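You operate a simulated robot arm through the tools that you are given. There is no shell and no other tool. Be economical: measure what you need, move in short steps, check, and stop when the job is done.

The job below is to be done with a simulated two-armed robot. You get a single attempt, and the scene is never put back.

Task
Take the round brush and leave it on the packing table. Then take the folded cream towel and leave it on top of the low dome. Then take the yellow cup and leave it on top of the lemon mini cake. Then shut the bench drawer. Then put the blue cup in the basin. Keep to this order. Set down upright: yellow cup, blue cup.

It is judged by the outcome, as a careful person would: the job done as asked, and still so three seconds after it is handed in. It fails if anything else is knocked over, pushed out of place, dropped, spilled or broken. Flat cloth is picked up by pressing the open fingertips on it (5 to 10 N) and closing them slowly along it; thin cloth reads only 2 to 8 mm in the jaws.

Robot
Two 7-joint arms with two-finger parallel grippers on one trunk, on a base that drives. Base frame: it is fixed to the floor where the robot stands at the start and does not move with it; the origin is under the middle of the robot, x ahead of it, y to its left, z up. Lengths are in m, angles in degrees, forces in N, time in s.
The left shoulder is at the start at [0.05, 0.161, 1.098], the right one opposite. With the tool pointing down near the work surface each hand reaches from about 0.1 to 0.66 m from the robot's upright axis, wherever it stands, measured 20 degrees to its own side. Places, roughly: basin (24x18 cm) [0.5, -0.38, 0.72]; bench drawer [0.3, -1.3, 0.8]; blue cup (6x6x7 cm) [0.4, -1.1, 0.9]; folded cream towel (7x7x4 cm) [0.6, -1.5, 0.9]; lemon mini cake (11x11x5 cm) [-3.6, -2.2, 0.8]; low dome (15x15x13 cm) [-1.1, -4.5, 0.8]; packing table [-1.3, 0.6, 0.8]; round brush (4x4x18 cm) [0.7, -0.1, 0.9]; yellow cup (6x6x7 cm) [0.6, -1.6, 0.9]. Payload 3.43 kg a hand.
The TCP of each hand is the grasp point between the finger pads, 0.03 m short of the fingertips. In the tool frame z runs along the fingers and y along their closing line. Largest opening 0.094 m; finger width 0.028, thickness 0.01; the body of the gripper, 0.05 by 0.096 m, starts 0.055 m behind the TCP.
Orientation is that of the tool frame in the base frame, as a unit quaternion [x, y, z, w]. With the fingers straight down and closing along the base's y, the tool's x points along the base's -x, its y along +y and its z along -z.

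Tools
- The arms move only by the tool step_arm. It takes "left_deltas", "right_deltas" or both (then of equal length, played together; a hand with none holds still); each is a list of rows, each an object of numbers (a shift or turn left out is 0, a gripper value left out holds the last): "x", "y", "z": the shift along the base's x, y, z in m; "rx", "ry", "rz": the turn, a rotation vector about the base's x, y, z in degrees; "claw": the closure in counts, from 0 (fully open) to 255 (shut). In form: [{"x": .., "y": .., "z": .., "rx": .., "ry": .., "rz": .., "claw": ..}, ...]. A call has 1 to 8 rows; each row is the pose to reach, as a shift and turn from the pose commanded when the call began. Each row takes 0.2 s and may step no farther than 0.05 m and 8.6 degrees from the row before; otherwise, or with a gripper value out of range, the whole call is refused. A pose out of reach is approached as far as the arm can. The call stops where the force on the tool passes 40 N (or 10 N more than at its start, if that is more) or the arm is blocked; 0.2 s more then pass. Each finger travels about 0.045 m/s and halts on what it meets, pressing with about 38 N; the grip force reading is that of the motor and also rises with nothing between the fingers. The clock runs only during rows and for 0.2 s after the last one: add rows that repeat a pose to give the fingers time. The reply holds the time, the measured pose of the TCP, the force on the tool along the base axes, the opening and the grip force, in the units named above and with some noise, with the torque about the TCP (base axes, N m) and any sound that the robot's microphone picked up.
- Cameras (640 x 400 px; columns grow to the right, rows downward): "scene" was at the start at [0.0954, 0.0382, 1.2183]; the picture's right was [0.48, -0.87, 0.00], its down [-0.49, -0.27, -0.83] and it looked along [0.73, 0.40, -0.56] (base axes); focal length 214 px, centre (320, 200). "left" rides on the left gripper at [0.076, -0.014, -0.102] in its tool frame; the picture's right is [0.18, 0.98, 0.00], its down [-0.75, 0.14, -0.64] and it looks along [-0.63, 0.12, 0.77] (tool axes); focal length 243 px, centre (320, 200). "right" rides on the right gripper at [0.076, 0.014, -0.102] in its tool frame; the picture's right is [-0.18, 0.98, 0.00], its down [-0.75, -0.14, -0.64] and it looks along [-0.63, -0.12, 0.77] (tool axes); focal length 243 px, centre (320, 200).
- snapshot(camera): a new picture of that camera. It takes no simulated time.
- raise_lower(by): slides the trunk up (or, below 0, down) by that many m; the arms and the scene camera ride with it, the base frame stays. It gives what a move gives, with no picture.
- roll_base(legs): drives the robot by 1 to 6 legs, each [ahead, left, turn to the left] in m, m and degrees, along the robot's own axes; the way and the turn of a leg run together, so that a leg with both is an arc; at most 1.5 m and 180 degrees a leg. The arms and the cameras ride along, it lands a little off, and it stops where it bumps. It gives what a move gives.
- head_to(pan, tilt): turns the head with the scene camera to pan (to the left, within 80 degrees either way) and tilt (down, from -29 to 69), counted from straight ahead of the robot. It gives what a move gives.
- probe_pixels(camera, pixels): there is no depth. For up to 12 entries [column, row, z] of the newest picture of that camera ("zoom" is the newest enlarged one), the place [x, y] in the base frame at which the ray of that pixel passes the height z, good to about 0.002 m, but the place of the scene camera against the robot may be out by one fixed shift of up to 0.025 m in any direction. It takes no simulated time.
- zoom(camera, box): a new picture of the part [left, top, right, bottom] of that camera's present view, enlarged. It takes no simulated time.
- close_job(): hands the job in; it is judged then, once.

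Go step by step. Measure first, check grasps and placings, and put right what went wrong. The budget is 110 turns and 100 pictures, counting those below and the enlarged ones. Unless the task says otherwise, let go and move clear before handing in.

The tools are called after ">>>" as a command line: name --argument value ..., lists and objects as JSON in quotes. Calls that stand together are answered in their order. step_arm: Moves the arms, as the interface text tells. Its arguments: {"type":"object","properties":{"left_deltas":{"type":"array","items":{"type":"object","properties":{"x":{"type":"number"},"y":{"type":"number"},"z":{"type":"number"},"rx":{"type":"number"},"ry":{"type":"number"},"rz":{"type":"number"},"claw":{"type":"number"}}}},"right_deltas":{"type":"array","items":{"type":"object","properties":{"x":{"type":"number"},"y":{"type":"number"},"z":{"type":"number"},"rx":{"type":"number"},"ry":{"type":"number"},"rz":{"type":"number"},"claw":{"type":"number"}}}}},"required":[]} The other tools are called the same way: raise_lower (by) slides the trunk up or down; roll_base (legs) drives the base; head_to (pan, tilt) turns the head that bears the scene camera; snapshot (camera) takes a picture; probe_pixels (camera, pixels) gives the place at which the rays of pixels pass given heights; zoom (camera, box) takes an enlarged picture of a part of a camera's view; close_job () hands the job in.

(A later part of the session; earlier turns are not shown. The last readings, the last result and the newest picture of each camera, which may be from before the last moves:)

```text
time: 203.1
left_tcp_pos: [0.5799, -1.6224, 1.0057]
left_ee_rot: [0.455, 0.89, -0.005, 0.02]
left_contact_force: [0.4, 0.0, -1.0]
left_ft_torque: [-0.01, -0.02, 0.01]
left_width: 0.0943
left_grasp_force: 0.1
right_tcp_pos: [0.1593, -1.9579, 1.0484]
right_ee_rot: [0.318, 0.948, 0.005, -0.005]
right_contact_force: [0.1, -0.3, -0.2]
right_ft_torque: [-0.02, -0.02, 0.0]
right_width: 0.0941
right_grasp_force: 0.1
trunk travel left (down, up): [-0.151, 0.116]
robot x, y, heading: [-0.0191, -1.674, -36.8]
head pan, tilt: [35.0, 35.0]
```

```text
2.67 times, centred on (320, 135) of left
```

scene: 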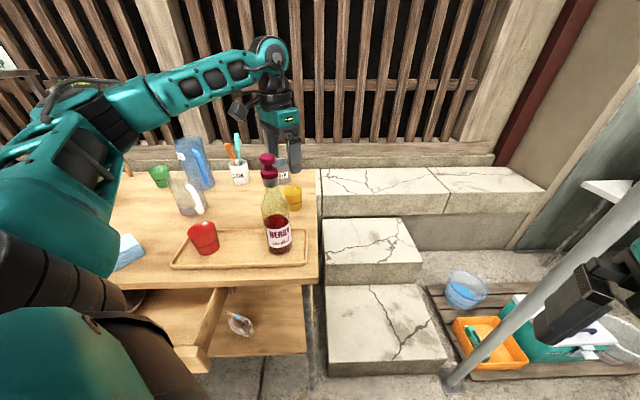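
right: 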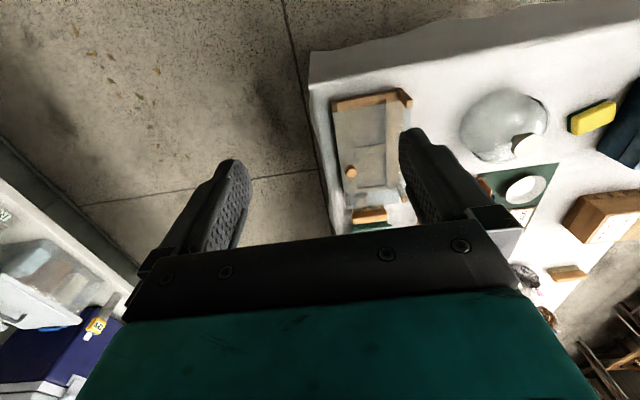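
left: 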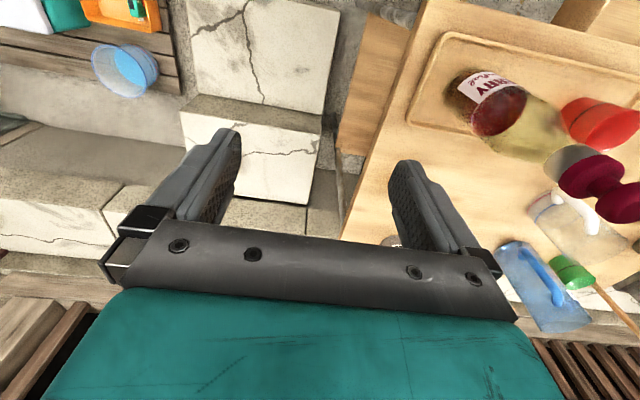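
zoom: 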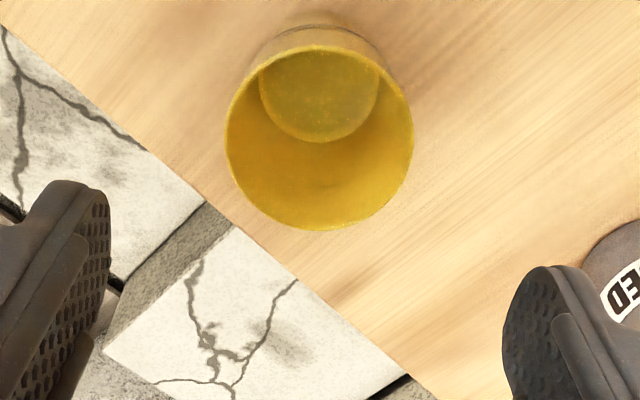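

The cup is centred laterally (rim at zoom (320,137)), about 7 mm off along the camera axis. I'll correct and descend.

>>> step_arm --left_deltas '[{"x": -0.004, "y": 0.006, "z": -0.03}, {"x": -0.004, "y": 0.006, "z": -0.07}, {"x": -0.004, "y": 0.006, "z": -0.1}, {"x": -0.004, "y": 0.006, "z": -0.118}]'

>>> snapshot --camera "left"

```text
time: 204.1
left_tcp_pos: [0.5754, -1.6167, 0.8861]
left_ee_rot: [0.455, 0.89, -0.003, 0.021]
left_contact_force: [0.4, 1.0, 0.5]
left_ft_torque: [-0.05, 0.0, -0.01]
left_width: 0.0941
left_grasp_force: 0.0
right_tcp_pos: [0.1595, -1.9567, 1.0495]
right_ee_rot: [0.318, 0.948, 0.004, -0.005]
right_contact_force: [-0.3, 0.7, 0.8]
right_ft_torque: [0.01, -0.01, 0.01]
right_width: 0.0939
right_grasp_force: 0.2
trunk travel left (down, up): [-0.151, 0.116]
robot x, y, heading: [-0.0208, -1.6722, -36.8]
head pan, tilt: [35.0, 35.0]
```

```text
24 pictures are left
```

left: 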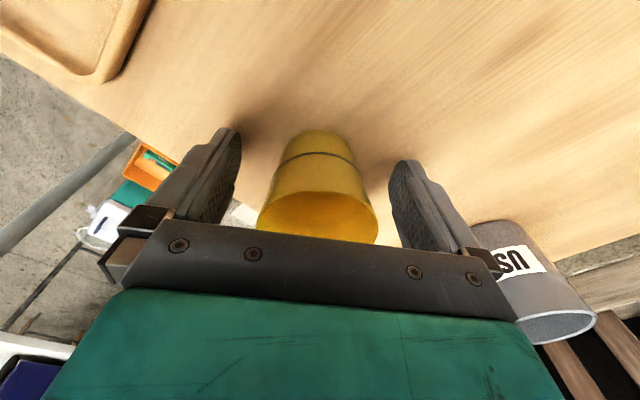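

Cup is centred between the fingers. I'll close the gripper and lift a little.

>>> step_arm --left_deltas '[{"claw": 60}, {"claw": 110}, {"claw": 160}, {"claw": 160}, {"claw": 160}, {"z": 0.03}, {"z": 0.06}]'

>>> zoom --camera "scene" --box '[180, 90, 360, 270]'

```text
time: 205.7
left_tcp_pos: [0.5748, -1.616, 0.948]
left_ee_rot: [0.455, 0.89, -0.003, 0.02]
left_contact_force: [-0.7, -0.6, 0.3]
left_ft_torque: [0.0, -0.01, 0.03]
left_width: 0.0568
left_grasp_force: 37.8
right_tcp_pos: [0.158, -1.9584, 1.0506]
right_ee_rot: [0.319, 0.948, 0.005, -0.004]
right_contact_force: [-0.3, 1.4, 0.6]
right_ft_torque: [0.02, -0.04, -0.01]
right_width: 0.0942
right_grasp_force: 0.0
trunk travel left (down, up): [-0.151, 0.116]
robot x, y, heading: [-0.02, -1.6703, -36.8]
head pan, tilt: [35.0, 35.0]
```

```text
2.22 times, centred on (270, 180) of scene
```

zoom: 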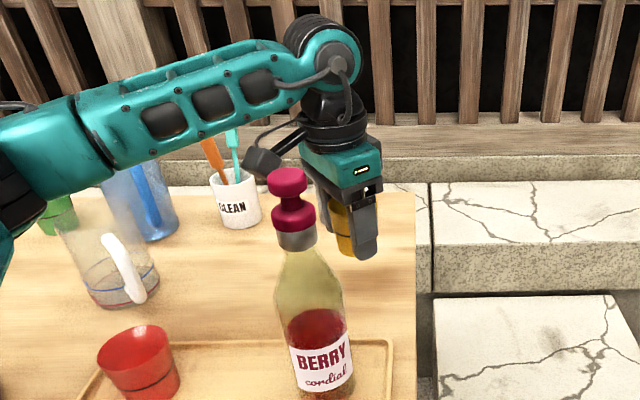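

The yellow cup is firmly held. I'll raise the trunk so it's clear, move the hand right past the bench edge, then drive straight back in -x.

>>> raise_lower --by 0.11

>>> step_arm --left_deltas '[{"y": -0.04}, {"y": -0.08}, {"y": -0.12}, {"y": -0.16}]'

>>> roll_base --legs '[[-0.28, -0.21, 0]]'

```text
time: 207.1
left_tcp_pos: [0.5752, -1.6171, 1.0578]
left_ee_rot: [0.455, 0.89, -0.004, 0.021]
left_contact_force: [0.3, -0.6, 0.3]
left_ft_torque: [0.04, 0.02, -0.01]
left_width: 0.0564
left_grasp_force: 38.4
right_tcp_pos: [0.1598, -1.9574, 1.1598]
right_ee_rot: [0.318, 0.948, 0.005, -0.007]
right_contact_force: [0.5, 0.0, 0.0]
right_ft_torque: [0.0, 0.0, -0.01]
right_width: 0.0939
right_grasp_force: 0.1
trunk travel left (down, up): [-0.261, 0.006]
robot x, y, heading: [-0.0197, -1.6715, -36.5]
head pan, tilt: [35.0, 35.0]
```

```text
time: 208.1
left_tcp_pos: [0.575, -1.7761, 1.0582]
left_ee_rot: [0.454, 0.891, -0.004, 0.02]
left_contact_force: [0.4, 0.4, 0.2]
left_ft_torque: [-0.01, 0.02, 0.0]
left_width: 0.0563
left_grasp_force: 38.2
right_tcp_pos: [0.159, -1.9585, 1.1585]
right_ee_rot: [0.319, 0.948, 0.004, -0.005]
right_contact_force: [-0.2, -0.3, 1.0]
right_ft_torque: [0.04, -0.03, 0.0]
right_width: 0.0939
right_grasp_force: 0.1
trunk travel left (down, up): [-0.261, 0.006]
robot x, y, heading: [-0.0144, -1.6724, -37.1]
head pan, tilt: [35.0, 35.0]
```

```text
time: 210.5
left_tcp_pos: [0.2229, -1.7753, 1.0579]
left_ee_rot: [0.456, 0.89, -0.003, 0.02]
left_contact_force: [0.0, -0.2, 0.3]
left_ft_torque: [0.0, -0.03, 0.01]
left_width: 0.0565
left_grasp_force: 38.1
right_tcp_pos: [-0.1931, -1.9561, 1.1591]
right_ee_rot: [0.319, 0.948, 0.004, -0.005]
right_contact_force: [-0.8, -0.3, -0.3]
right_ft_torque: [0.03, -0.01, 0.02]
right_width: 0.094
right_grasp_force: 0.2
trunk travel left (down, up): [-0.261, 0.006]
robot x, y, heading: [-0.3711, -1.6699, -37.1]
head pan, tilt: [35.0, 35.0]
```

I'll tuck the left hand in, move to y≈-0.77 (open floor) and turn to face -x to look for the cake.

>>> step_arm --left_deltas '[{"x": -0.04}, {"x": -0.08}, {"x": -0.12}, {"x": -0.16}, {"x": -0.19, "rz": 8}]'

>>> roll_base --legs '[[-0.543, 0.718, 0], [0, 0, -143]]'

>>> head_to --pan 15 --tilt 15

>>> snapshot --camera "scene"

```text
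time: 211.7
left_tcp_pos: [0.0324, -1.7741, 1.0588]
left_ee_rot: [0.393, 0.919, -0.002, 0.021]
left_contact_force: [-0.2, -0.4, -0.9]
left_ft_torque: [0.01, -0.01, 0.0]
left_width: 0.0565
left_grasp_force: 38.3
right_tcp_pos: [-0.1935, -1.9571, 1.1582]
right_ee_rot: [0.32, 0.947, 0.004, -0.004]
right_contact_force: [-1.2, -0.6, -0.2]
right_ft_torque: [0.02, -0.03, 0.0]
right_width: 0.0938
right_grasp_force: 0.1
trunk travel left (down, up): [-0.261, 0.006]
robot x, y, heading: [-0.3668, -1.67, -37.0]
head pan, tilt: [35.0, 35.0]
```

```text
time: 224.5
left_tcp_pos: [-0.7608, -0.9142, 1.0577]
left_ee_rot: [0.995, -0.098, -0.02, 0.004]
left_contact_force: [-0.5, 0.7, -0.7]
left_ft_torque: [0.03, 0.01, -0.04]
left_width: 0.0564
left_grasp_force: 38.0
right_tcp_pos: [-0.6799, -0.6348, 1.1587]
right_ee_rot: [1.0, -0.02, 0.005, 0.002]
right_contact_force: [-0.5, 0.4, 0.1]
right_ft_torque: [-0.02, 0.03, 0.02]
right_width: 0.0941
right_grasp_force: 0.1
trunk travel left (down, up): [-0.261, 0.006]
robot x, y, heading: [-0.3734, -0.7689, 178.2]
head pan, tilt: [35.0, 35.0]
```

```text
time: 225.3
left_tcp_pos: [-0.7608, -0.9131, 1.0587]
left_ee_rot: [0.995, -0.098, -0.021, 0.004]
left_contact_force: [0.0, 0.9, 0.0]
left_ft_torque: [-0.01, -0.02, 0.01]
left_width: 0.0561
left_grasp_force: 38.4
right_tcp_pos: [-0.6782, -0.636, 1.1587]
right_ee_rot: [1.0, -0.019, 0.007, 0.002]
right_contact_force: [-1.6, -0.2, -0.2]
right_ft_torque: [0.01, 0.0, -0.01]
right_width: 0.094
right_grasp_force: 0.2
trunk travel left (down, up): [-0.261, 0.006]
robot x, y, heading: [-0.3683, -0.7713, 178.0]
head pan, tilt: [15.0, 15.0]
```

```text
22 pictures are left
```

scene: 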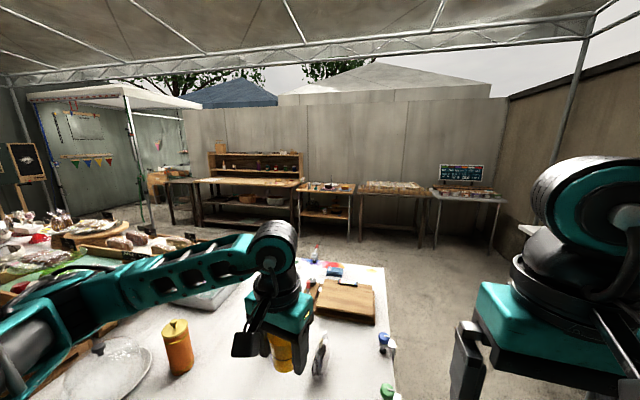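

The far wall has tables with cakes; the expected cake bearing puts it near (280,180). Zooming there.

>>> zoom --camera "scene" --box '[180, 130, 380, 255]'

>>> probe_pixels --camera "scene" --pixels '[[387, 290, 0.76], [385, 267, 0.76], [250, 240, 0.0], [350, 240, 0.0], [300, 186, 0.8], [352, 192, 0.8], [298, 190, 0.8], [395, 380, 0.76]]'

```text
3.20 times, centred on (280, 192) of scene
```

zoom: 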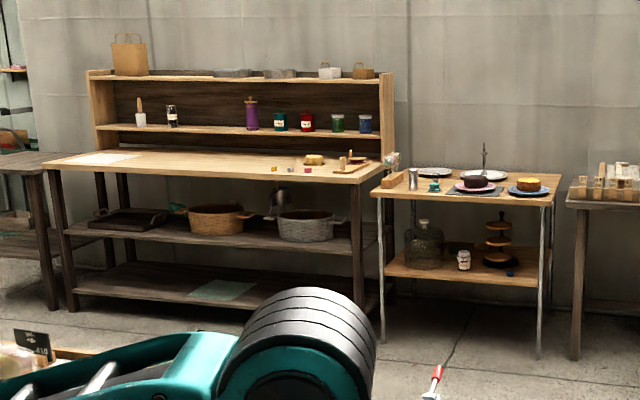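

```text
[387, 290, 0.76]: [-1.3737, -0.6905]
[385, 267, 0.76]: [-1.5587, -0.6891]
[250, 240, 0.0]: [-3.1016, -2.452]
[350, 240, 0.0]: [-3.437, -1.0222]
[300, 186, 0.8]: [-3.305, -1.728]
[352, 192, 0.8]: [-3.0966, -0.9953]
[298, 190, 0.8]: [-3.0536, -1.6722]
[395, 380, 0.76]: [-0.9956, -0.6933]
```

Candidates: a yellow item at zoom (315,160) on the long shelf-table, and cakes on the small table. Probing positions and zooming closer.

>>> probe_pixels --camera "zoom" --pixels '[[315, 162, 0.8], [315, 162, 0.85], [355, 158, 0.85], [528, 185, 0.8], [45, 165, 0.8], [380, 180, 0.8], [115, 155, 0.8]]'

>>> zoom --camera "scene" --box '[240, 165, 360, 205]'

```text
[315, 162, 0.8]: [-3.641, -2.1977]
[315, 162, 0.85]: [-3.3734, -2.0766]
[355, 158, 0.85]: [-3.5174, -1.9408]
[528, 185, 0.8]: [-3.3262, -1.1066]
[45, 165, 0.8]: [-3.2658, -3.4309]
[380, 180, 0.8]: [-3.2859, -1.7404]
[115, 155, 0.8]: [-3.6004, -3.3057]
```

```text
5.33 times, centred on (300, 185) of scene
```

zoom: 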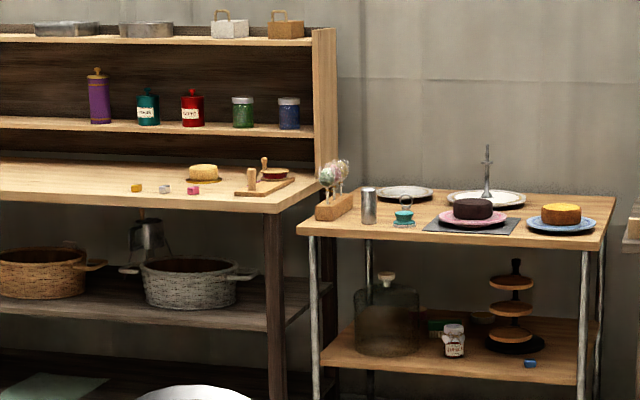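

The lemon cake is at ≈(-3.64,-2.20), on the long shelf-table (zoom (203,172)). I'll drive via the corridor y≈-0.2, then along x≈-2.4.

>>> roll_base --legs '[[0, 0, 2], [0, -0.57, 0], [1.0, 0, 0], [1.0, 0, 0]]'

>>> roll_base --legs '[[0, 1.0, 0], [0, 0.95, 0]]'

>>> head_to --pan 5 --tilt 20

>>> snapshot --camera "scene"

```text
time: 240.6
left_tcp_pos: [-2.7476, -0.3384, 1.059]
left_ee_rot: [0.996, -0.089, -0.021, 0.005]
left_contact_force: [-0.2, 0.7, -0.5]
left_ft_torque: [0.02, -0.02, -0.02]
left_width: 0.0566
left_grasp_force: 38.2
right_tcp_pos: [-2.6722, -0.0594, 1.1592]
right_ee_rot: [1.0, -0.01, 0.007, 0.003]
right_contact_force: [-0.5, 0.3, -0.1]
right_ft_torque: [-0.01, -0.01, 0.01]
right_width: 0.0937
right_grasp_force: 0.2
trunk travel left (down, up): [-0.261, 0.006]
robot x, y, heading: [-2.3591, -0.1889, 179.2]
head pan, tilt: [15.0, 15.0]
```

```text
time: 257.9
left_tcp_pos: [-2.773, -2.2784, 1.0576]
left_ee_rot: [0.996, -0.087, -0.02, 0.005]
left_contact_force: [-0.2, -0.1, -0.3]
left_ft_torque: [0.02, 0.02, 0.01]
left_width: 0.0561
left_grasp_force: 38.2
right_tcp_pos: [-2.6976, -1.9999, 1.16]
right_ee_rot: [1.0, -0.009, 0.007, 0.002]
right_contact_force: [-0.8, -0.7, 0.1]
right_ft_torque: [0.02, 0.01, 0.01]
right_width: 0.094
right_grasp_force: 0.1
trunk travel left (down, up): [-0.261, 0.006]
robot x, y, heading: [-2.385, -2.1252, 179.4]
head pan, tilt: [15.0, 15.0]
```

```text
time: 258.6
left_tcp_pos: [-2.7729, -2.2789, 1.0587]
left_ee_rot: [0.996, -0.087, -0.021, 0.004]
left_contact_force: [0.7, 0.2, -0.1]
left_ft_torque: [-0.01, -0.01, -0.02]
left_width: 0.0564
left_grasp_force: 38.1
right_tcp_pos: [-2.6968, -1.9999, 1.1592]
right_ee_rot: [1.0, -0.008, 0.005, 0.002]
right_contact_force: [0.9, -0.1, 0.0]
right_ft_torque: [-0.01, -0.01, 0.0]
right_width: 0.094
right_grasp_force: 0.1
trunk travel left (down, up): [-0.261, 0.006]
robot x, y, heading: [-2.3843, -2.1221, 179.2]
head pan, tilt: [5.0, 20.0]
```

```text
19 pictures are left
```

scene: 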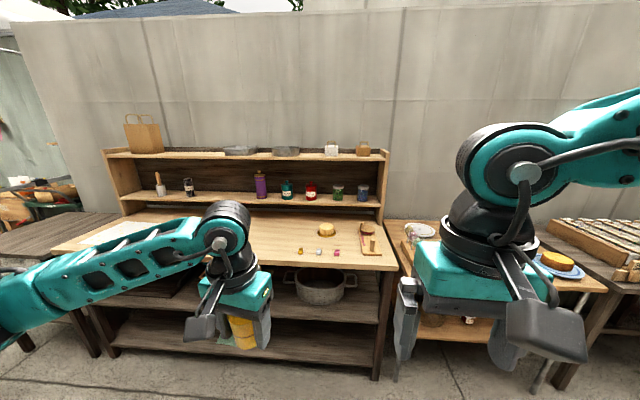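

The cake sits at (326,229), well forward of the hutch. Probing its place and the table front edge.

>>> probe_pixels --camera "scene" --pixels '[[326, 229, 0.85], [326, 229, 0.83], [326, 235, 0.8], [326, 268, 0.8], [395, 270, 0.8], [382, 222, 0.8], [326, 212, 0.8], [326, 206, 1.0], [300, 252, 0.8], [337, 253, 0.8]]'

>>> zoom --camera "scene" --box '[240, 170, 410, 290]'

```text
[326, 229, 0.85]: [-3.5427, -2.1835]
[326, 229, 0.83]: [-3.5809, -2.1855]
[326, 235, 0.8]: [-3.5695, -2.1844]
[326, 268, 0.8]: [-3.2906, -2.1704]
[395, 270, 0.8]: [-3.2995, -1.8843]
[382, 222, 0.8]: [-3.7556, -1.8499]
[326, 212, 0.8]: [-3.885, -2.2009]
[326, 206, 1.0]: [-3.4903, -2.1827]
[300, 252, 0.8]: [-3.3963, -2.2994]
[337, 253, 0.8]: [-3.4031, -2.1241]
```

```text
3.33 times, centred on (325, 230) of scene
```

zoom: 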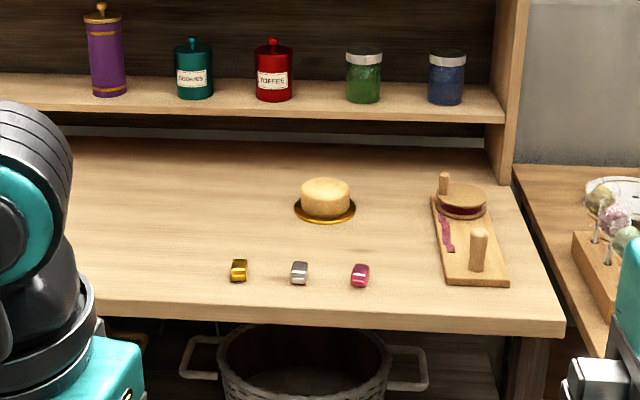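

Cake centre ≈(-3.56,-2.185), table front x≈-3.29. I'll drive close and turn right 35° so the left arm leads.

>>> roll_base --legs '[[0.546, 0.078, 0], [0, 0, -35]]'

>>> head_to --pan 35 --tilt 45

>>> snapshot --camera "scene"

>>> snapshot --camera "right"

```text
time: 263.5
left_tcp_pos: [-3.3351, -2.1023, 1.0583]
left_ee_rot: [0.924, -0.382, -0.021, -0.002]
left_contact_force: [-0.6, 0.8, -0.3]
left_ft_torque: [0.02, 0.01, -0.03]
left_width: 0.0564
left_grasp_force: 38.1
right_tcp_pos: [-3.1145, -1.9145, 1.1605]
right_ee_rot: [0.951, -0.31, 0.006, 0.005]
right_contact_force: [-1.1, 0.0, 0.1]
right_ft_torque: [-0.03, 0.01, 0.01]
right_width: 0.094
right_grasp_force: 0.0
trunk travel left (down, up): [-0.261, 0.006]
robot x, y, heading: [-2.9321, -2.2003, 144.5]
head pan, tilt: [5.0, 20.0]
```

```text
time: 264.4
left_tcp_pos: [-3.3356, -2.1016, 1.0594]
left_ee_rot: [0.924, -0.383, -0.02, -0.002]
left_contact_force: [1.1, 0.0, 0.1]
left_ft_torque: [0.02, 0.0, -0.01]
left_width: 0.0563
left_grasp_force: 37.7
right_tcp_pos: [-3.1136, -1.9165, 1.1596]
right_ee_rot: [0.951, -0.309, 0.005, 0.004]
right_contact_force: [0.3, -1.1, 0.4]
right_ft_torque: [0.02, -0.06, -0.03]
right_width: 0.0938
right_grasp_force: 0.0
trunk travel left (down, up): [-0.261, 0.006]
robot x, y, heading: [-2.9323, -2.1985, 144.3]
head pan, tilt: [35.0, 45.0]
```

```text
17 pictures are left
```

scene: 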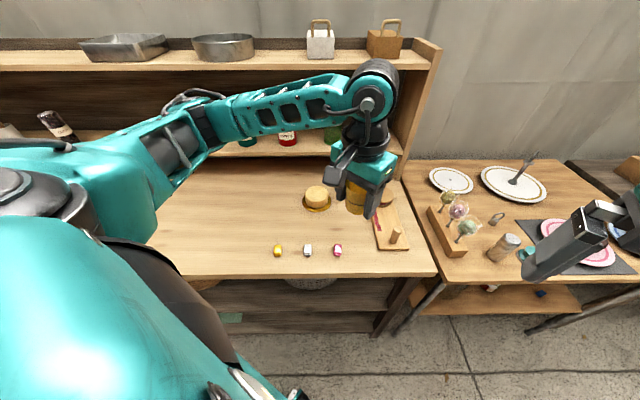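

```text
16 pictures are left
```

right: 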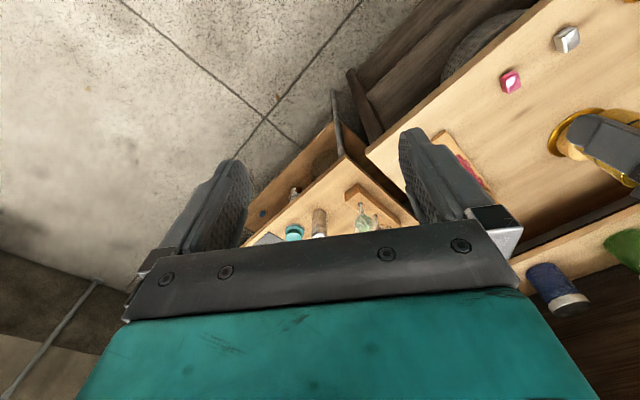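

The left hand blocks the right camera's view of the cake (board edge at (548,135)). I'll move the left hand aside briefly and measure with the right camera.

>>> step_arm --left_deltas '[{"x": 0.04, "y": -0.027}, {"x": 0.08, "y": -0.053}, {"x": 0.12, "y": -0.08}]' --right_deltas '[{"x": -0.02, "y": -0.02}, {"x": -0.04, "y": -0.03}, {"x": -0.05, "y": -0.04}]'

>>> zoom --camera "right" --box '[440, 0, 640, 200]'

```text
time: 265.2
left_tcp_pos: [-3.2297, -2.1616, 1.0606]
left_ee_rot: [0.924, -0.383, -0.02, -0.002]
left_contact_force: [0.2, 0.3, -0.2]
left_ft_torque: [-0.01, 0.05, -0.07]
left_width: 0.0567
left_grasp_force: 38.4
left hand out of reach, approached as far as the arm can: row 3
right_tcp_pos: [-3.1493, -1.9383, 1.159]
right_ee_rot: [0.951, -0.31, 0.006, 0.004]
right_contact_force: [-0.4, 0.0, 0.0]
right_ft_torque: [-0.02, -0.01, -0.02]
right_width: 0.0941
right_grasp_force: 0.0
right hand out of reach, approached as far as the arm can: row 2, 3
trunk travel left (down, up): [-0.261, 0.006]
robot x, y, heading: [-2.93, -2.1991, 144.4]
head pan, tilt: [35.0, 45.0]
```

```text
2.00 times, centred on (540, 100) of right
```

zoom: 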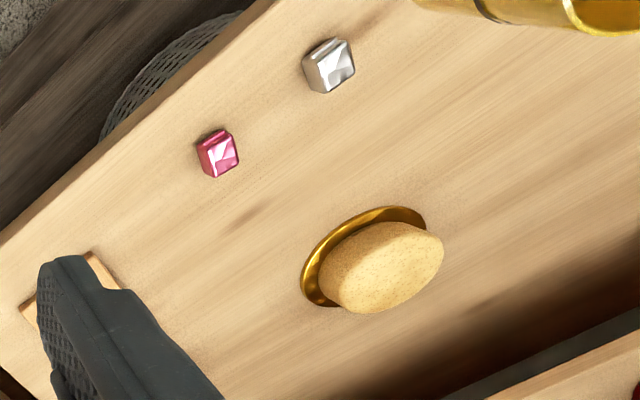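

Cake is clearly visible now: board centre ≈(368,257), cake top centre ≈(387,267) in the zoom. Probing both, plus the scene view.

>>> probe_pixels --camera "zoom" --pixels '[[368, 257, 0.8], [368, 257, 0.82], [387, 267, 0.85], [387, 267, 0.87], [387, 267, 0.83], [320, 270, 0.85], [443, 250, 0.85], [400, 222, 0.85], [385, 312, 0.85]]'

>>> probe_pixels --camera "scene" --pixels '[[317, 191, 0.85], [317, 191, 0.83], [317, 205, 0.8], [317, 205, 0.82]]'

```text
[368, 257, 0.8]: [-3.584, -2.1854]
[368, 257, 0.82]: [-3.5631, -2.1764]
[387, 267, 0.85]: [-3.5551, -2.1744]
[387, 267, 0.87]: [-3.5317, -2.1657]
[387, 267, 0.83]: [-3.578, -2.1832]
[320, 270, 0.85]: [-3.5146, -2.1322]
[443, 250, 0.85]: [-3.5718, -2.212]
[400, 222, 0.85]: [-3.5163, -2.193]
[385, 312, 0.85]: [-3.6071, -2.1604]
```

```text
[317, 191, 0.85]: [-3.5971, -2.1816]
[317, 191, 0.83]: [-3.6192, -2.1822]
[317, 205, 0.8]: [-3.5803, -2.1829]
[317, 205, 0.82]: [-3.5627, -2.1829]
```

Best cake centre ≈(-3.572,-2.180), top z≈0.85. I'll carry the cup above it.

>>> step_arm --left_deltas '[{"x": -0.045}, {"x": -0.09}, {"x": -0.135, "z": -0.01}, {"x": -0.18, "y": -0.004, "z": -0.02}, {"x": -0.225, "y": -0.008, "z": -0.03}, {"x": -0.27, "y": -0.012, "z": -0.045}, {"x": -0.31, "y": -0.016, "z": -0.06}, {"x": -0.342, "y": -0.0184, "z": -0.08}]'

>>> step_arm --left_deltas '[{"z": -0.02}, {"z": -0.04}, {"z": -0.05}]'

>>> zoom --camera "scene" --box '[250, 110, 410, 240]'

>>> zoom --camera "right" --box '[480, 40, 640, 200]'

```text
time: 267.0
left_tcp_pos: [-3.5719, -2.1796, 0.9802]
left_ee_rot: [0.923, -0.384, -0.021, -0.002]
left_contact_force: [0.1, 0.4, -0.2]
left_ft_torque: [0.02, 0.02, -0.03]
left_width: 0.0567
left_grasp_force: 38.1
right_tcp_pos: [-3.1501, -1.9394, 1.158]
right_ee_rot: [0.951, -0.309, 0.005, 0.005]
right_contact_force: [0.0, 0.4, -0.4]
right_ft_torque: [-0.01, 0.0, -0.02]
right_width: 0.0942
right_grasp_force: 0.1
trunk travel left (down, up): [-0.261, 0.006]
robot x, y, heading: [-2.9283, -2.2006, 144.4]
head pan, tilt: [35.0, 45.0]
```

```text
time: 267.8
left_tcp_pos: [-3.5707, -2.1785, 0.9293]
left_ee_rot: [0.924, -0.382, -0.021, -0.002]
left_contact_force: [-0.6, 0.1, -0.2]
left_ft_torque: [0.02, 0.03, 0.01]
left_width: 0.0566
left_grasp_force: 37.8
right_tcp_pos: [-3.1484, -1.9394, 1.1592]
right_ee_rot: [0.951, -0.309, 0.005, 0.005]
right_contact_force: [-0.6, 0.1, 0.4]
right_ft_torque: [-0.02, 0.03, -0.01]
right_width: 0.0938
right_grasp_force: 0.0
trunk travel left (down, up): [-0.261, 0.006]
robot x, y, heading: [-2.9337, -2.2017, 144.6]
head pan, tilt: [35.0, 45.0]
```

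```text
3.08 times, centred on (330, 175) of scene
```

zoom: 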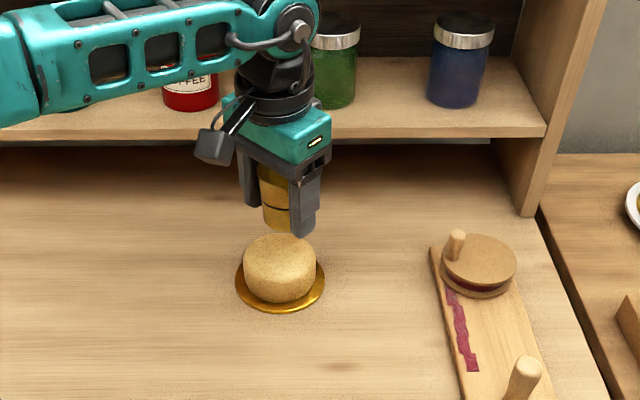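

```text
2.50 times, centred on (560, 120) of right
```

zoom: 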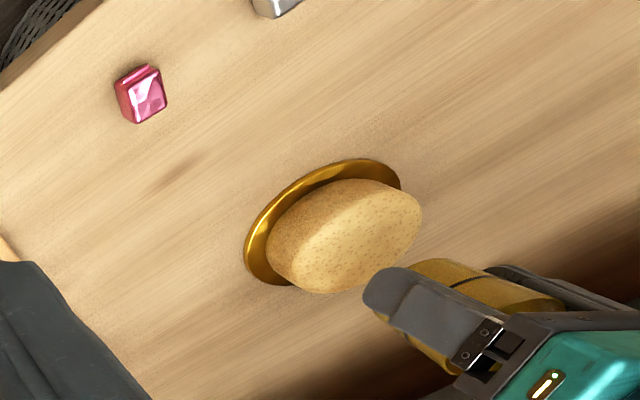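

I'll calibrate the scene camera against the cup's known position and re-triangulate the cake top in both views.

>>> probe_pixels --camera "scene" --pixels '[[316.6, 182.7, 0.89], [316.6, 193.4, 0.82], [316.6, 193.4, 0.84], [316.6, 193.4, 0.86], [317, 201, 0.8], [317, 201, 0.78]]'

>>> probe_pixels --camera "zoom" --pixels '[[348, 236, 0.82], [348, 236, 0.84], [348, 236, 0.86], [325, 222, 0.8], [325, 222, 0.78], [270, 250, 0.84], [421, 222, 0.84]]'

```text
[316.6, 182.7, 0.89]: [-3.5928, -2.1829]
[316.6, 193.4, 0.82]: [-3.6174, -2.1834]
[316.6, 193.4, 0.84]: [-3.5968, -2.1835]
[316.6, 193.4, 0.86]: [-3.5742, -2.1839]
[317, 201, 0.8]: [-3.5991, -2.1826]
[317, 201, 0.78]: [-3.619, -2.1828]
```

```text
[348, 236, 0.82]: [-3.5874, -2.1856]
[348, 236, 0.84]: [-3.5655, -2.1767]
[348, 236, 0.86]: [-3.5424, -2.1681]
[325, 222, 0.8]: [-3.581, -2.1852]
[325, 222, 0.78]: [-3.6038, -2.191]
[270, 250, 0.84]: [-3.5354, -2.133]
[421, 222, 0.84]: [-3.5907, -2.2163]
```

Corrected, the cake centre is (-3.573,-2.180) with top z≈0.835, so the cup is aligned. Lowering carefully.

>>> step_arm --left_deltas '[{"x": -0.001, "y": -0.001, "z": -0.015}, {"x": -0.001, "y": -0.001, "z": -0.03}, {"x": -0.001, "y": -0.001, "z": -0.04}, {"x": -0.001, "y": -0.001, "z": -0.045}]'

```text
time: 268.8
left_tcp_pos: [-3.5724, -2.1792, 0.8856]
left_ee_rot: [0.924, -0.383, -0.02, -0.002]
left_contact_force: [0.2, 1.0, 0.4]
left_ft_torque: [0.05, 0.01, 0.0]
left_width: 0.0563
left_grasp_force: 38.1
right_tcp_pos: [-3.1497, -1.9393, 1.1578]
right_ee_rot: [0.951, -0.309, 0.005, 0.005]
right_contact_force: [-0.5, 0.5, 0.5]
right_ft_torque: [0.01, -0.05, 0.0]
right_width: 0.0939
right_grasp_force: 0.1
trunk travel left (down, up): [-0.261, 0.006]
robot x, y, heading: [-2.9291, -2.2002, 144.1]
head pan, tilt: [35.0, 45.0]
```

>>> step_arm --left_deltas '[{"z": -0.004}, {"z": -0.008}, {"z": -0.012}]'

```text
time: 269.6
left_tcp_pos: [-3.573, -2.1783, 0.878]
left_ee_rot: [0.924, -0.382, -0.025, -0.003]
left_contact_force: [1.8, -3.6, 19.5]
left_ft_torque: [0.01, 0.01, 0.06]
left_width: 0.0564
left_grasp_force: 37.6
right_tcp_pos: [-3.1467, -1.9394, 1.1596]
right_ee_rot: [0.951, -0.309, 0.004, 0.005]
right_contact_force: [0.3, 0.1, 0.3]
right_ft_torque: [0.01, -0.02, -0.02]
right_width: 0.0941
right_grasp_force: 0.0
trunk travel left (down, up): [-0.261, 0.006]
robot x, y, heading: [-2.9308, -2.199, 144.1]
head pan, tilt: [35.0, 45.0]
```

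The cup is seated (19.5 N at z 0.878). I'll ease up, open slowly, and lift away.

>>> step_arm --left_deltas '[{"z": 0.003}, {"z": 0.003, "claw": 90}, {"z": 0.003, "claw": 70}, {"z": 0.003, "claw": 40}, {"z": 0.003, "claw": 0}, {"z": 0.003, "claw": 0}]'

>>> step_arm --left_deltas '[{"z": 0.03}, {"z": 0.07}, {"z": 0.11}, {"z": 0.13, "x": 0.03}, {"z": 0.15, "x": 0.07}, {"z": 0.16, "x": 0.11}, {"z": 0.17, "x": 0.15}, {"z": 0.17, "x": 0.19}]'

>>> zoom --camera "scene" --box '[230, 120, 420, 260]'

```text
time: 271.0
left_tcp_pos: [-3.5713, -2.1789, 0.8765]
left_ee_rot: [0.924, -0.383, -0.022, -0.002]
left_contact_force: [-0.4, -0.2, 0.2]
left_ft_torque: [0.01, 0.05, 0.01]
left_width: 0.0941
left_grasp_force: 0.0
right_tcp_pos: [-3.1498, -1.9388, 1.1581]
right_ee_rot: [0.951, -0.309, 0.005, 0.004]
right_contact_force: [0.2, -0.1, 0.3]
right_ft_torque: [-0.02, 0.0, 0.0]
right_width: 0.0939
right_grasp_force: 0.0
trunk travel left (down, up): [-0.261, 0.006]
robot x, y, heading: [-2.9301, -2.1948, 144.2]
head pan, tilt: [35.0, 45.0]
```

```text
time: 272.8
left_tcp_pos: [-3.3825, -2.1792, 1.0467]
left_ee_rot: [0.924, -0.381, -0.021, -0.001]
left_contact_force: [-0.3, -0.3, -0.7]
left_ft_torque: [0.01, 0.02, -0.02]
left_width: 0.0938
left_grasp_force: 0.0
right_tcp_pos: [-3.1502, -1.9388, 1.1577]
right_ee_rot: [0.951, -0.309, 0.005, 0.004]
right_contact_force: [0.2, -0.5, 0.2]
right_ft_torque: [-0.05, 0.01, 0.01]
right_width: 0.0942
right_grasp_force: 0.0
trunk travel left (down, up): [-0.261, 0.006]
robot x, y, heading: [-2.9308, -2.2, 144.3]
head pan, tilt: [35.0, 45.0]
```

```text
2.86 times, centred on (325, 190) of scene
```

zoom: 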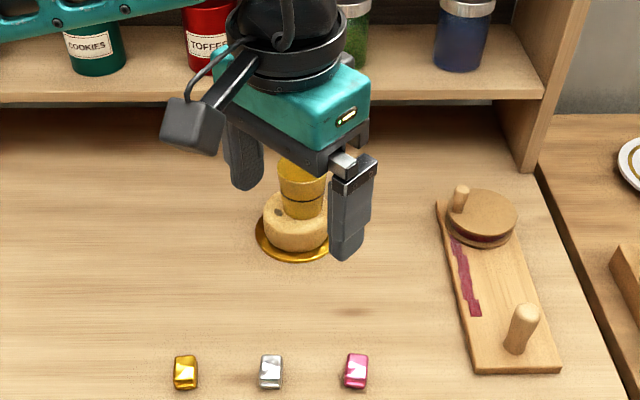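

The yellow cup stands upright on the cake. Next the drawer: tuck the left hand and drive back the same way.

>>> step_arm --left_deltas '[{"x": 0.03, "y": 0.03, "z": 0.03}, {"x": 0.055, "y": 0.06, "z": 0.05}]'

>>> roll_base --legs '[[-0.4, -0.35, 0], [0, 0, -54.3], [1.0, 0, 0], [0.95, 0, 0]]'

```text
refused: row 1 steps farther than a row can; nothing moved
```

```text
time: 288.2
left_tcp_pos: [-2.6642, 0.1775, 1.0455]
left_ee_rot: [-0.649, 0.76, 0.017, 0.011]
left_contact_force: [0.1, 0.5, -0.2]
left_ft_torque: [0.02, -0.04, -0.04]
left_width: 0.0939
left_grasp_force: 0.0
right_tcp_pos: [-2.3326, 0.1321, 1.1587]
right_ee_rot: [0.707, -0.707, 0.003, 0.006]
right_contact_force: [-0.4, 0.6, 0.0]
right_ft_torque: [-0.03, -0.02, 0.01]
right_width: 0.0939
right_grasp_force: 0.1
trunk travel left (down, up): [-0.261, 0.006]
robot x, y, heading: [-2.4151, -0.2012, 90.3]
head pan, tilt: [35.0, 45.0]
```

At (-2.415,-0.20). Now turn to heading 0, drive to x≈-0.46, and strafe right to y≈-1.2.

>>> roll_base --legs '[[0, 0, -90.3], [1.0, 0, 0], [0.95, 0, 0], [0, -1.03, 0]]'

>>> head_to --pan 0 --tilt 40

>>> snapshot --camera "scene"

```text
time: 305.1
left_tcp_pos: [-0.0774, -0.2105, 1.0454]
left_ee_rot: [0.092, 0.996, 0.003, 0.02]
left_contact_force: [-0.4, -0.5, 0.4]
left_ft_torque: [-0.01, 0.0, 0.0]
left_width: 0.0938
left_grasp_force: 0.1
right_tcp_pos: [-0.1331, -0.54, 1.1584]
right_ee_rot: [0.014, 1.0, 0.002, -0.007]
right_contact_force: [0.7, 0.5, -0.5]
right_ft_torque: [-0.01, 0.0, -0.03]
right_width: 0.0938
right_grasp_force: 0.0
trunk travel left (down, up): [-0.261, 0.006]
robot x, y, heading: [-0.4616, -0.4551, -1.2]
head pan, tilt: [35.0, 45.0]
stopped in leg 4: the robot was blocked; the commanded pose is now the measured one
```

```text
time: 306.1
left_tcp_pos: [-0.0771, -0.2118, 1.0445]
left_ee_rot: [0.092, 0.996, 0.003, 0.02]
left_contact_force: [0.4, -0.2, 0.3]
left_ft_torque: [0.0, 0.04, 0.04]
left_width: 0.0941
left_grasp_force: 0.0
right_tcp_pos: [-0.1335, -0.5416, 1.1589]
right_ee_rot: [0.014, 1.0, 0.003, -0.006]
right_contact_force: [-0.2, 0.3, 0.0]
right_ft_torque: [0.01, -0.05, -0.01]
right_width: 0.0941
right_grasp_force: 0.0
trunk travel left (down, up): [-0.261, 0.006]
robot x, y, heading: [-0.4622, -0.4532, -1.0]
head pan, tilt: [0.0, 40.0]
```

```text
11 pictures are left
```

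scene: 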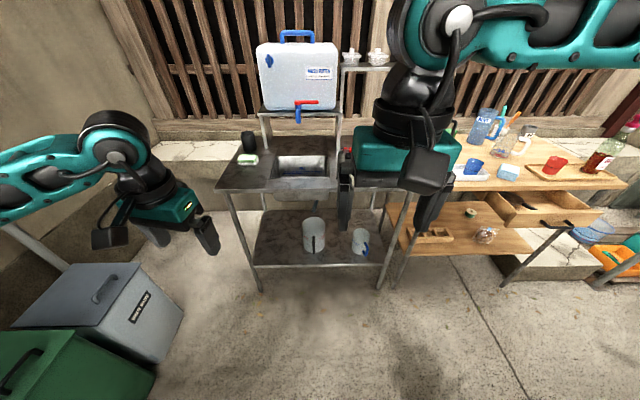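

I bumped against the display table's corner side (rear of base at x≈-0.7). I'll move forward 0.2, then strafe right.

>>> roll_base --legs '[[0.2, 0.02, 1.0], [0, -0.8, 0]]'

>>> raise_lower --by -0.12

>>> snapshot --camera "scene"

```text
time: 314.7
left_tcp_pos: [0.1135, -0.9973, 1.0461]
left_ee_rot: [0.088, 0.996, 0.004, 0.021]
left_contact_force: [0.1, -1.2, 0.4]
left_ft_torque: [0.01, 0.01, -0.02]
left_width: 0.0939
left_grasp_force: 0.1
right_tcp_pos: [0.0596, -1.3279, 1.1584]
right_ee_rot: [0.009, 1.0, 0.003, -0.006]
right_contact_force: [0.5, -0.6, 0.0]
right_ft_torque: [-0.03, -0.01, 0.02]
right_width: 0.0939
right_grasp_force: 0.0
trunk travel left (down, up): [-0.261, 0.006]
robot x, y, heading: [-0.2668, -1.239, -0.7]
head pan, tilt: [0.0, 40.0]
```

```text
time: 316.2
left_tcp_pos: [0.1136, -0.9974, 0.9257]
left_ee_rot: [0.088, 0.996, 0.004, 0.02]
left_contact_force: [0.2, 0.0, 0.6]
left_ft_torque: [-0.01, -0.01, -0.01]
left_width: 0.0944
left_grasp_force: 0.1
right_tcp_pos: [0.0595, -1.3266, 1.0382]
right_ee_rot: [0.01, 1.0, 0.003, -0.005]
right_contact_force: [-0.8, 0.9, -0.6]
right_ft_torque: [-0.02, 0.0, -0.03]
right_width: 0.0943
right_grasp_force: 0.0
trunk travel left (down, up): [-0.141, 0.126]
robot x, y, heading: [-0.2693, -1.2398, -0.6]
head pan, tilt: [0.0, 40.0]
```

```text
10 pictures are left
```

scene: 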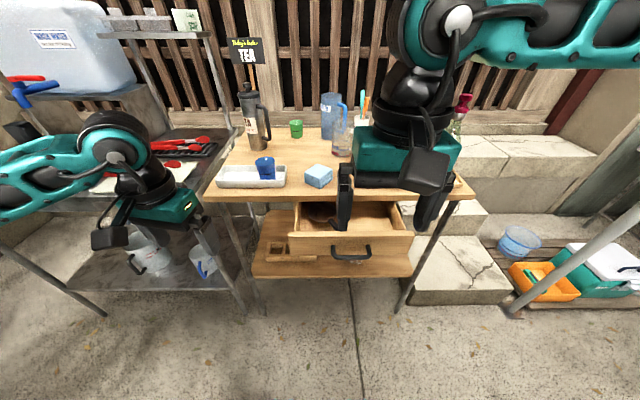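

The drawer front is at rows 232–278 with handle at (350,258). Probing heights to place the right hand in front of the handle.

>>> probe_pixels --camera "scene" --pixels '[[350, 259, 0.74], [350, 259, 0.72], [332, 259, 0.74], [369, 259, 0.74], [350, 236, 0.78], [350, 236, 0.8], [350, 278, 0.7], [350, 202, 0.845], [264, 160, 0.92], [264, 172, 0.89]]'

>>> zoom --camera "right" --box '[160, 0, 480, 200]'

```text
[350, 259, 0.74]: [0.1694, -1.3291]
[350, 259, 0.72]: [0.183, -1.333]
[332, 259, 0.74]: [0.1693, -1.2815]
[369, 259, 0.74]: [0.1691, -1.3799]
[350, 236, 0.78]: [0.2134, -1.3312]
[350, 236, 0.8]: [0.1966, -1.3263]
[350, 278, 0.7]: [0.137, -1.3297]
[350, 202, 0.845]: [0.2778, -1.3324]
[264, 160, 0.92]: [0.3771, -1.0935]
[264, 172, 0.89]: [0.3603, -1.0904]
```

```text
2.00 times, centred on (320, 100) of right
```

zoom: 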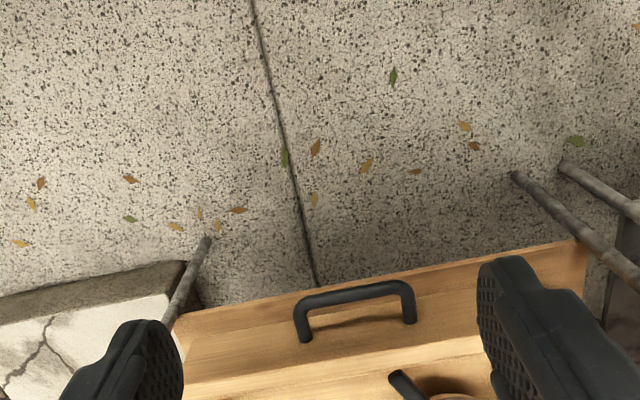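

Probing the handle in the right-hand view too.

>>> probe_pixels --camera "zoom" --pixels '[[355, 293, 0.76], [355, 293, 0.74], [355, 293, 0.72], [355, 293, 0.7], [303, 335, 0.73], [410, 315, 0.73], [180, 318, 0.8], [580, 245, 0.8]]'

```text
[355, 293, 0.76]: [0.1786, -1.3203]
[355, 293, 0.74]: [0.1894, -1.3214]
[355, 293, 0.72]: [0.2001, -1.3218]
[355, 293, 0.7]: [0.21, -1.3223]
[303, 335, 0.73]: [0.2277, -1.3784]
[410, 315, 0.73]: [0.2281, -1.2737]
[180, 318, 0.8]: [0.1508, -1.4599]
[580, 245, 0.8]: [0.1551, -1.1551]
```

Handle bar ≈(0.18,-1.322,~0.73). I'll close the right claw and lower it just in front of the handle, then push by driving.

>>> step_arm --right_deltas '[{"z": -0.043, "claw": 255}, {"z": -0.086}, {"z": -0.129}, {"z": -0.172}, {"z": -0.215}, {"z": -0.258}, {"z": -0.3}, {"z": -0.303, "x": 0.04, "y": 0.003}]'

>>> zoom --camera "scene" --box '[270, 180, 450, 300]'

```text
time: 318.0
left_tcp_pos: [0.1143, -0.9955, 0.9254]
left_ee_rot: [0.088, 0.996, 0.003, 0.021]
left_contact_force: [-0.2, 0.3, 0.0]
left_ft_torque: [-0.03, -0.03, 0.01]
left_width: 0.0941
left_grasp_force: 0.1
right_tcp_pos: [0.0763, -1.408, 0.8199]
right_ee_rot: [0.01, 1.0, 0.005, -0.007]
right_contact_force: [0.1, 0.4, 0.0]
right_ft_torque: [0.0, 0.01, -0.01]
right_width: 0.0001
right_grasp_force: 33.0
right hand out of reach, approached as far as the arm can: row 2, 3, 4, 5, 6, 7, 8
trunk travel left (down, up): [-0.141, 0.126]
robot x, y, heading: [-0.264, -1.2423, -0.7]
head pan, tilt: [0.0, 40.0]
```

```text
3.33 times, centred on (360, 240) of scene
```

zoom: 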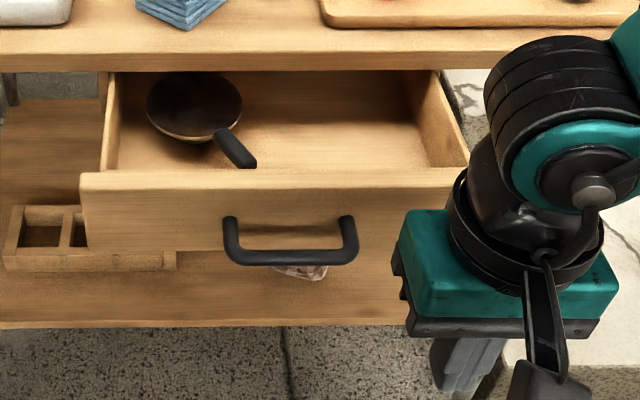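

The arm's limit held it at (0.076,-1.408,0.82). I'll lower the trunk 0.085 and strafe the base left 0.085 to line up with the handle.

>>> raise_lower --by -0.085

>>> roll_base --legs '[[0, 0.085, 0.7]]'

>>> roll_base --legs '[[0.07, 0, 0]]'

>>> zoom --camera "scene" --box '[250, 190, 430, 310]'

```text
time: 319.2
left_tcp_pos: [0.1119, -0.9967, 0.8402]
left_ee_rot: [0.088, 0.996, 0.004, 0.021]
left_contact_force: [0.4, -0.1, -0.3]
left_ft_torque: [-0.02, 0.01, -0.02]
left_width: 0.094
left_grasp_force: 0.0
right_tcp_pos: [0.0757, -1.4091, 0.7355]
right_ee_rot: [0.009, 1.0, 0.004, -0.006]
right_contact_force: [-0.3, 0.6, 0.2]
right_ft_torque: [0.0, 0.02, -0.01]
right_width: 0.0002
right_grasp_force: 33.0
trunk travel left (down, up): [-0.056, 0.211]
robot x, y, heading: [-0.2672, -1.2414, -0.4]
head pan, tilt: [0.0, 40.0]
```

```text
time: 320.7
left_tcp_pos: [0.1111, -0.907, 0.8399]
left_ee_rot: [0.082, 0.996, 0.003, 0.02]
left_contact_force: [-0.2, -0.9, -0.3]
left_ft_torque: [0.01, 0.04, 0.02]
left_width: 0.0941
left_grasp_force: 0.1
right_tcp_pos: [0.0794, -1.3196, 0.7352]
right_ee_rot: [0.004, 1.0, 0.003, -0.006]
right_contact_force: [-0.5, 0.9, -0.4]
right_ft_torque: [-0.03, -0.01, 0.01]
right_width: 0.0001
right_grasp_force: 33.1
trunk travel left (down, up): [-0.056, 0.211]
robot x, y, heading: [-0.2651, -1.1545, 0.0]
head pan, tilt: [0.0, 40.0]
```

```text
time: 321.7
left_tcp_pos: [0.1811, -0.906, 0.8404]
left_ee_rot: [0.082, 0.996, 0.004, 0.021]
left_contact_force: [-0.7, 0.2, -0.2]
left_ft_torque: [-0.02, -0.05, 0.03]
left_width: 0.0943
left_grasp_force: 0.1
right_tcp_pos: [0.1475, -1.3203, 0.7344]
right_ee_rot: [0.004, 1.0, 0.003, -0.007]
right_contact_force: [0.2, 0.9, 0.5]
right_ft_torque: [0.0, 0.01, -0.01]
right_width: 0.0
right_grasp_force: 32.9
trunk travel left (down, up): [-0.056, 0.211]
robot x, y, heading: [-0.1981, -1.1502, 0.1]
head pan, tilt: [0.0, 40.0]
```

```text
3.33 times, centred on (340, 250) of scene
```

zoom: 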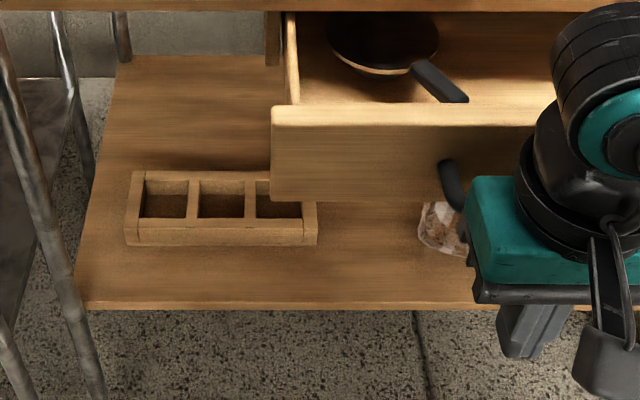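

No contact yet (finger front x≈0.16). I'll raise the left hand out of the way, then push by driving ahead in small legs.

>>> step_arm --left_deltas '[{"z": 0.045, "x": -0.01}, {"z": 0.09, "x": -0.02}, {"z": 0.135, "x": -0.03}, {"z": 0.18, "x": -0.04}]'

>>> roll_base --legs '[[0.06, 0, 0]]'

>>> roll_base --legs '[[0.06, 0, 0]]'

```text
time: 322.7
left_tcp_pos: [0.1399, -0.9078, 1.0217]
left_ee_rot: [0.081, 0.997, 0.004, 0.019]
left_contact_force: [-0.7, -0.3, 0.3]
left_ft_torque: [0.0, -0.03, 0.02]
left_width: 0.0938
left_grasp_force: 0.1
right_tcp_pos: [0.1476, -1.319, 0.7332]
right_ee_rot: [0.003, 1.0, 0.003, -0.006]
right_contact_force: [-0.1, 0.7, 0.0]
right_ft_torque: [-0.02, 0.01, 0.01]
right_width: 0.0001
right_grasp_force: 32.7
trunk travel left (down, up): [-0.056, 0.211]
robot x, y, heading: [-0.1962, -1.1559, 0.2]
head pan, tilt: [0.0, 40.0]
```

```text
time: 323.7
left_tcp_pos: [0.2003, -0.906, 1.0209]
left_ee_rot: [0.082, 0.996, 0.004, 0.02]
left_contact_force: [-0.8, -1.0, -0.9]
left_ft_torque: [0.01, -0.03, 0.03]
left_width: 0.0939
left_grasp_force: 0.2
right_tcp_pos: [0.208, -1.3182, 0.7344]
right_ee_rot: [0.003, 1.0, 0.003, -0.005]
right_contact_force: [-0.1, -0.8, 9.8]
right_ft_torque: [-0.37, -0.16, 0.23]
right_width: 0.0004
right_grasp_force: 33.5
trunk travel left (down, up): [-0.056, 0.211]
robot x, y, heading: [-0.1347, -1.1517, 0.0]
head pan, tilt: [0.0, 40.0]
```

```text
time: 324.6
left_tcp_pos: [0.2599, -0.9065, 1.021]
left_ee_rot: [0.081, 0.997, 0.003, 0.021]
left_contact_force: [0.0, 0.5, 0.2]
left_ft_torque: [0.03, 0.01, 0.01]
left_width: 0.0942
left_grasp_force: 0.0
right_tcp_pos: [0.2668, -1.3186, 0.7362]
right_ee_rot: [0.004, 1.0, 0.002, -0.006]
right_contact_force: [0.9, -2.8, 7.2]
right_ft_torque: [-0.17, -0.12, -0.02]
right_width: 0.0
right_grasp_force: 32.6
trunk travel left (down, up): [-0.056, 0.211]
robot x, y, heading: [-0.0773, -1.1561, 0.1]
head pan, tilt: [0.0, 40.0]
```

There's an upward 7–10 N load and no push-back, so I need to see whether the drawer is moving.

>>> snapshot --camera "scene"

```text
6 pictures are left
```

scene: 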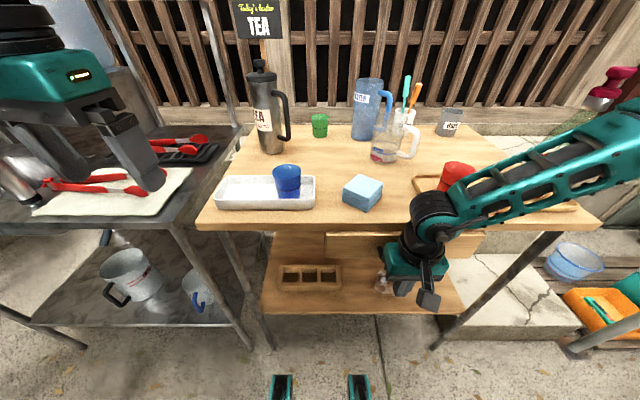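

The drawer is mostly in (front visible just under the bench edge at row ~235). I'll finish with the arm, which stops on force.

>>> step_arm --right_deltas '[{"x": 0.012}, {"x": 0.024}, {"x": 0.036}, {"x": 0.048}]'

>>> probe_pixels --camera "scene" --pixels '[[350, 222, 0.845], [350, 231, 0.82], [345, 234, 0.8], [345, 256, 0.72], [345, 256, 0.7], [286, 170, 0.925], [286, 195, 0.86], [255, 190, 0.86], [315, 190, 0.86]]'

```text
time: 325.3
left_tcp_pos: [0.2589, -0.9072, 1.0221]
left_ee_rot: [0.081, 0.996, 0.003, 0.021]
left_contact_force: [0.6, 0.2, 0.5]
left_ft_torque: [0.0, 0.01, 0.03]
left_width: 0.0942
left_grasp_force: 0.0
right_tcp_pos: [0.2798, -1.3213, 0.7364]
right_ee_rot: [0.0, 1.0, 0.003, -0.017]
right_contact_force: [-12.3, 2.5, 2.2]
right_ft_torque: [-0.26, -1.22, -0.08]
right_width: 0.0
right_grasp_force: 33.0
right hand out of reach, approached as far as the arm can: row 2, 3
trunk travel left (down, up): [-0.056, 0.211]
robot x, y, heading: [-0.0787, -1.1555, 0.1]
head pan, tilt: [0.0, 40.0]
stopped in row 3 (right hand): the force on the tool passed its limit at 50 N (the readings are from after the stop); the commanded pose is now the measured one
```

```text
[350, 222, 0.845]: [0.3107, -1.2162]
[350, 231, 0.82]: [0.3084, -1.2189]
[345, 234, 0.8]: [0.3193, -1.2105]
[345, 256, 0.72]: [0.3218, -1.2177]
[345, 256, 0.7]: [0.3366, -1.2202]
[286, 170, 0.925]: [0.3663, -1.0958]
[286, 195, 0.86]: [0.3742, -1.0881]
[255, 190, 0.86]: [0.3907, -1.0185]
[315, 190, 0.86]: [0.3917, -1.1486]
```

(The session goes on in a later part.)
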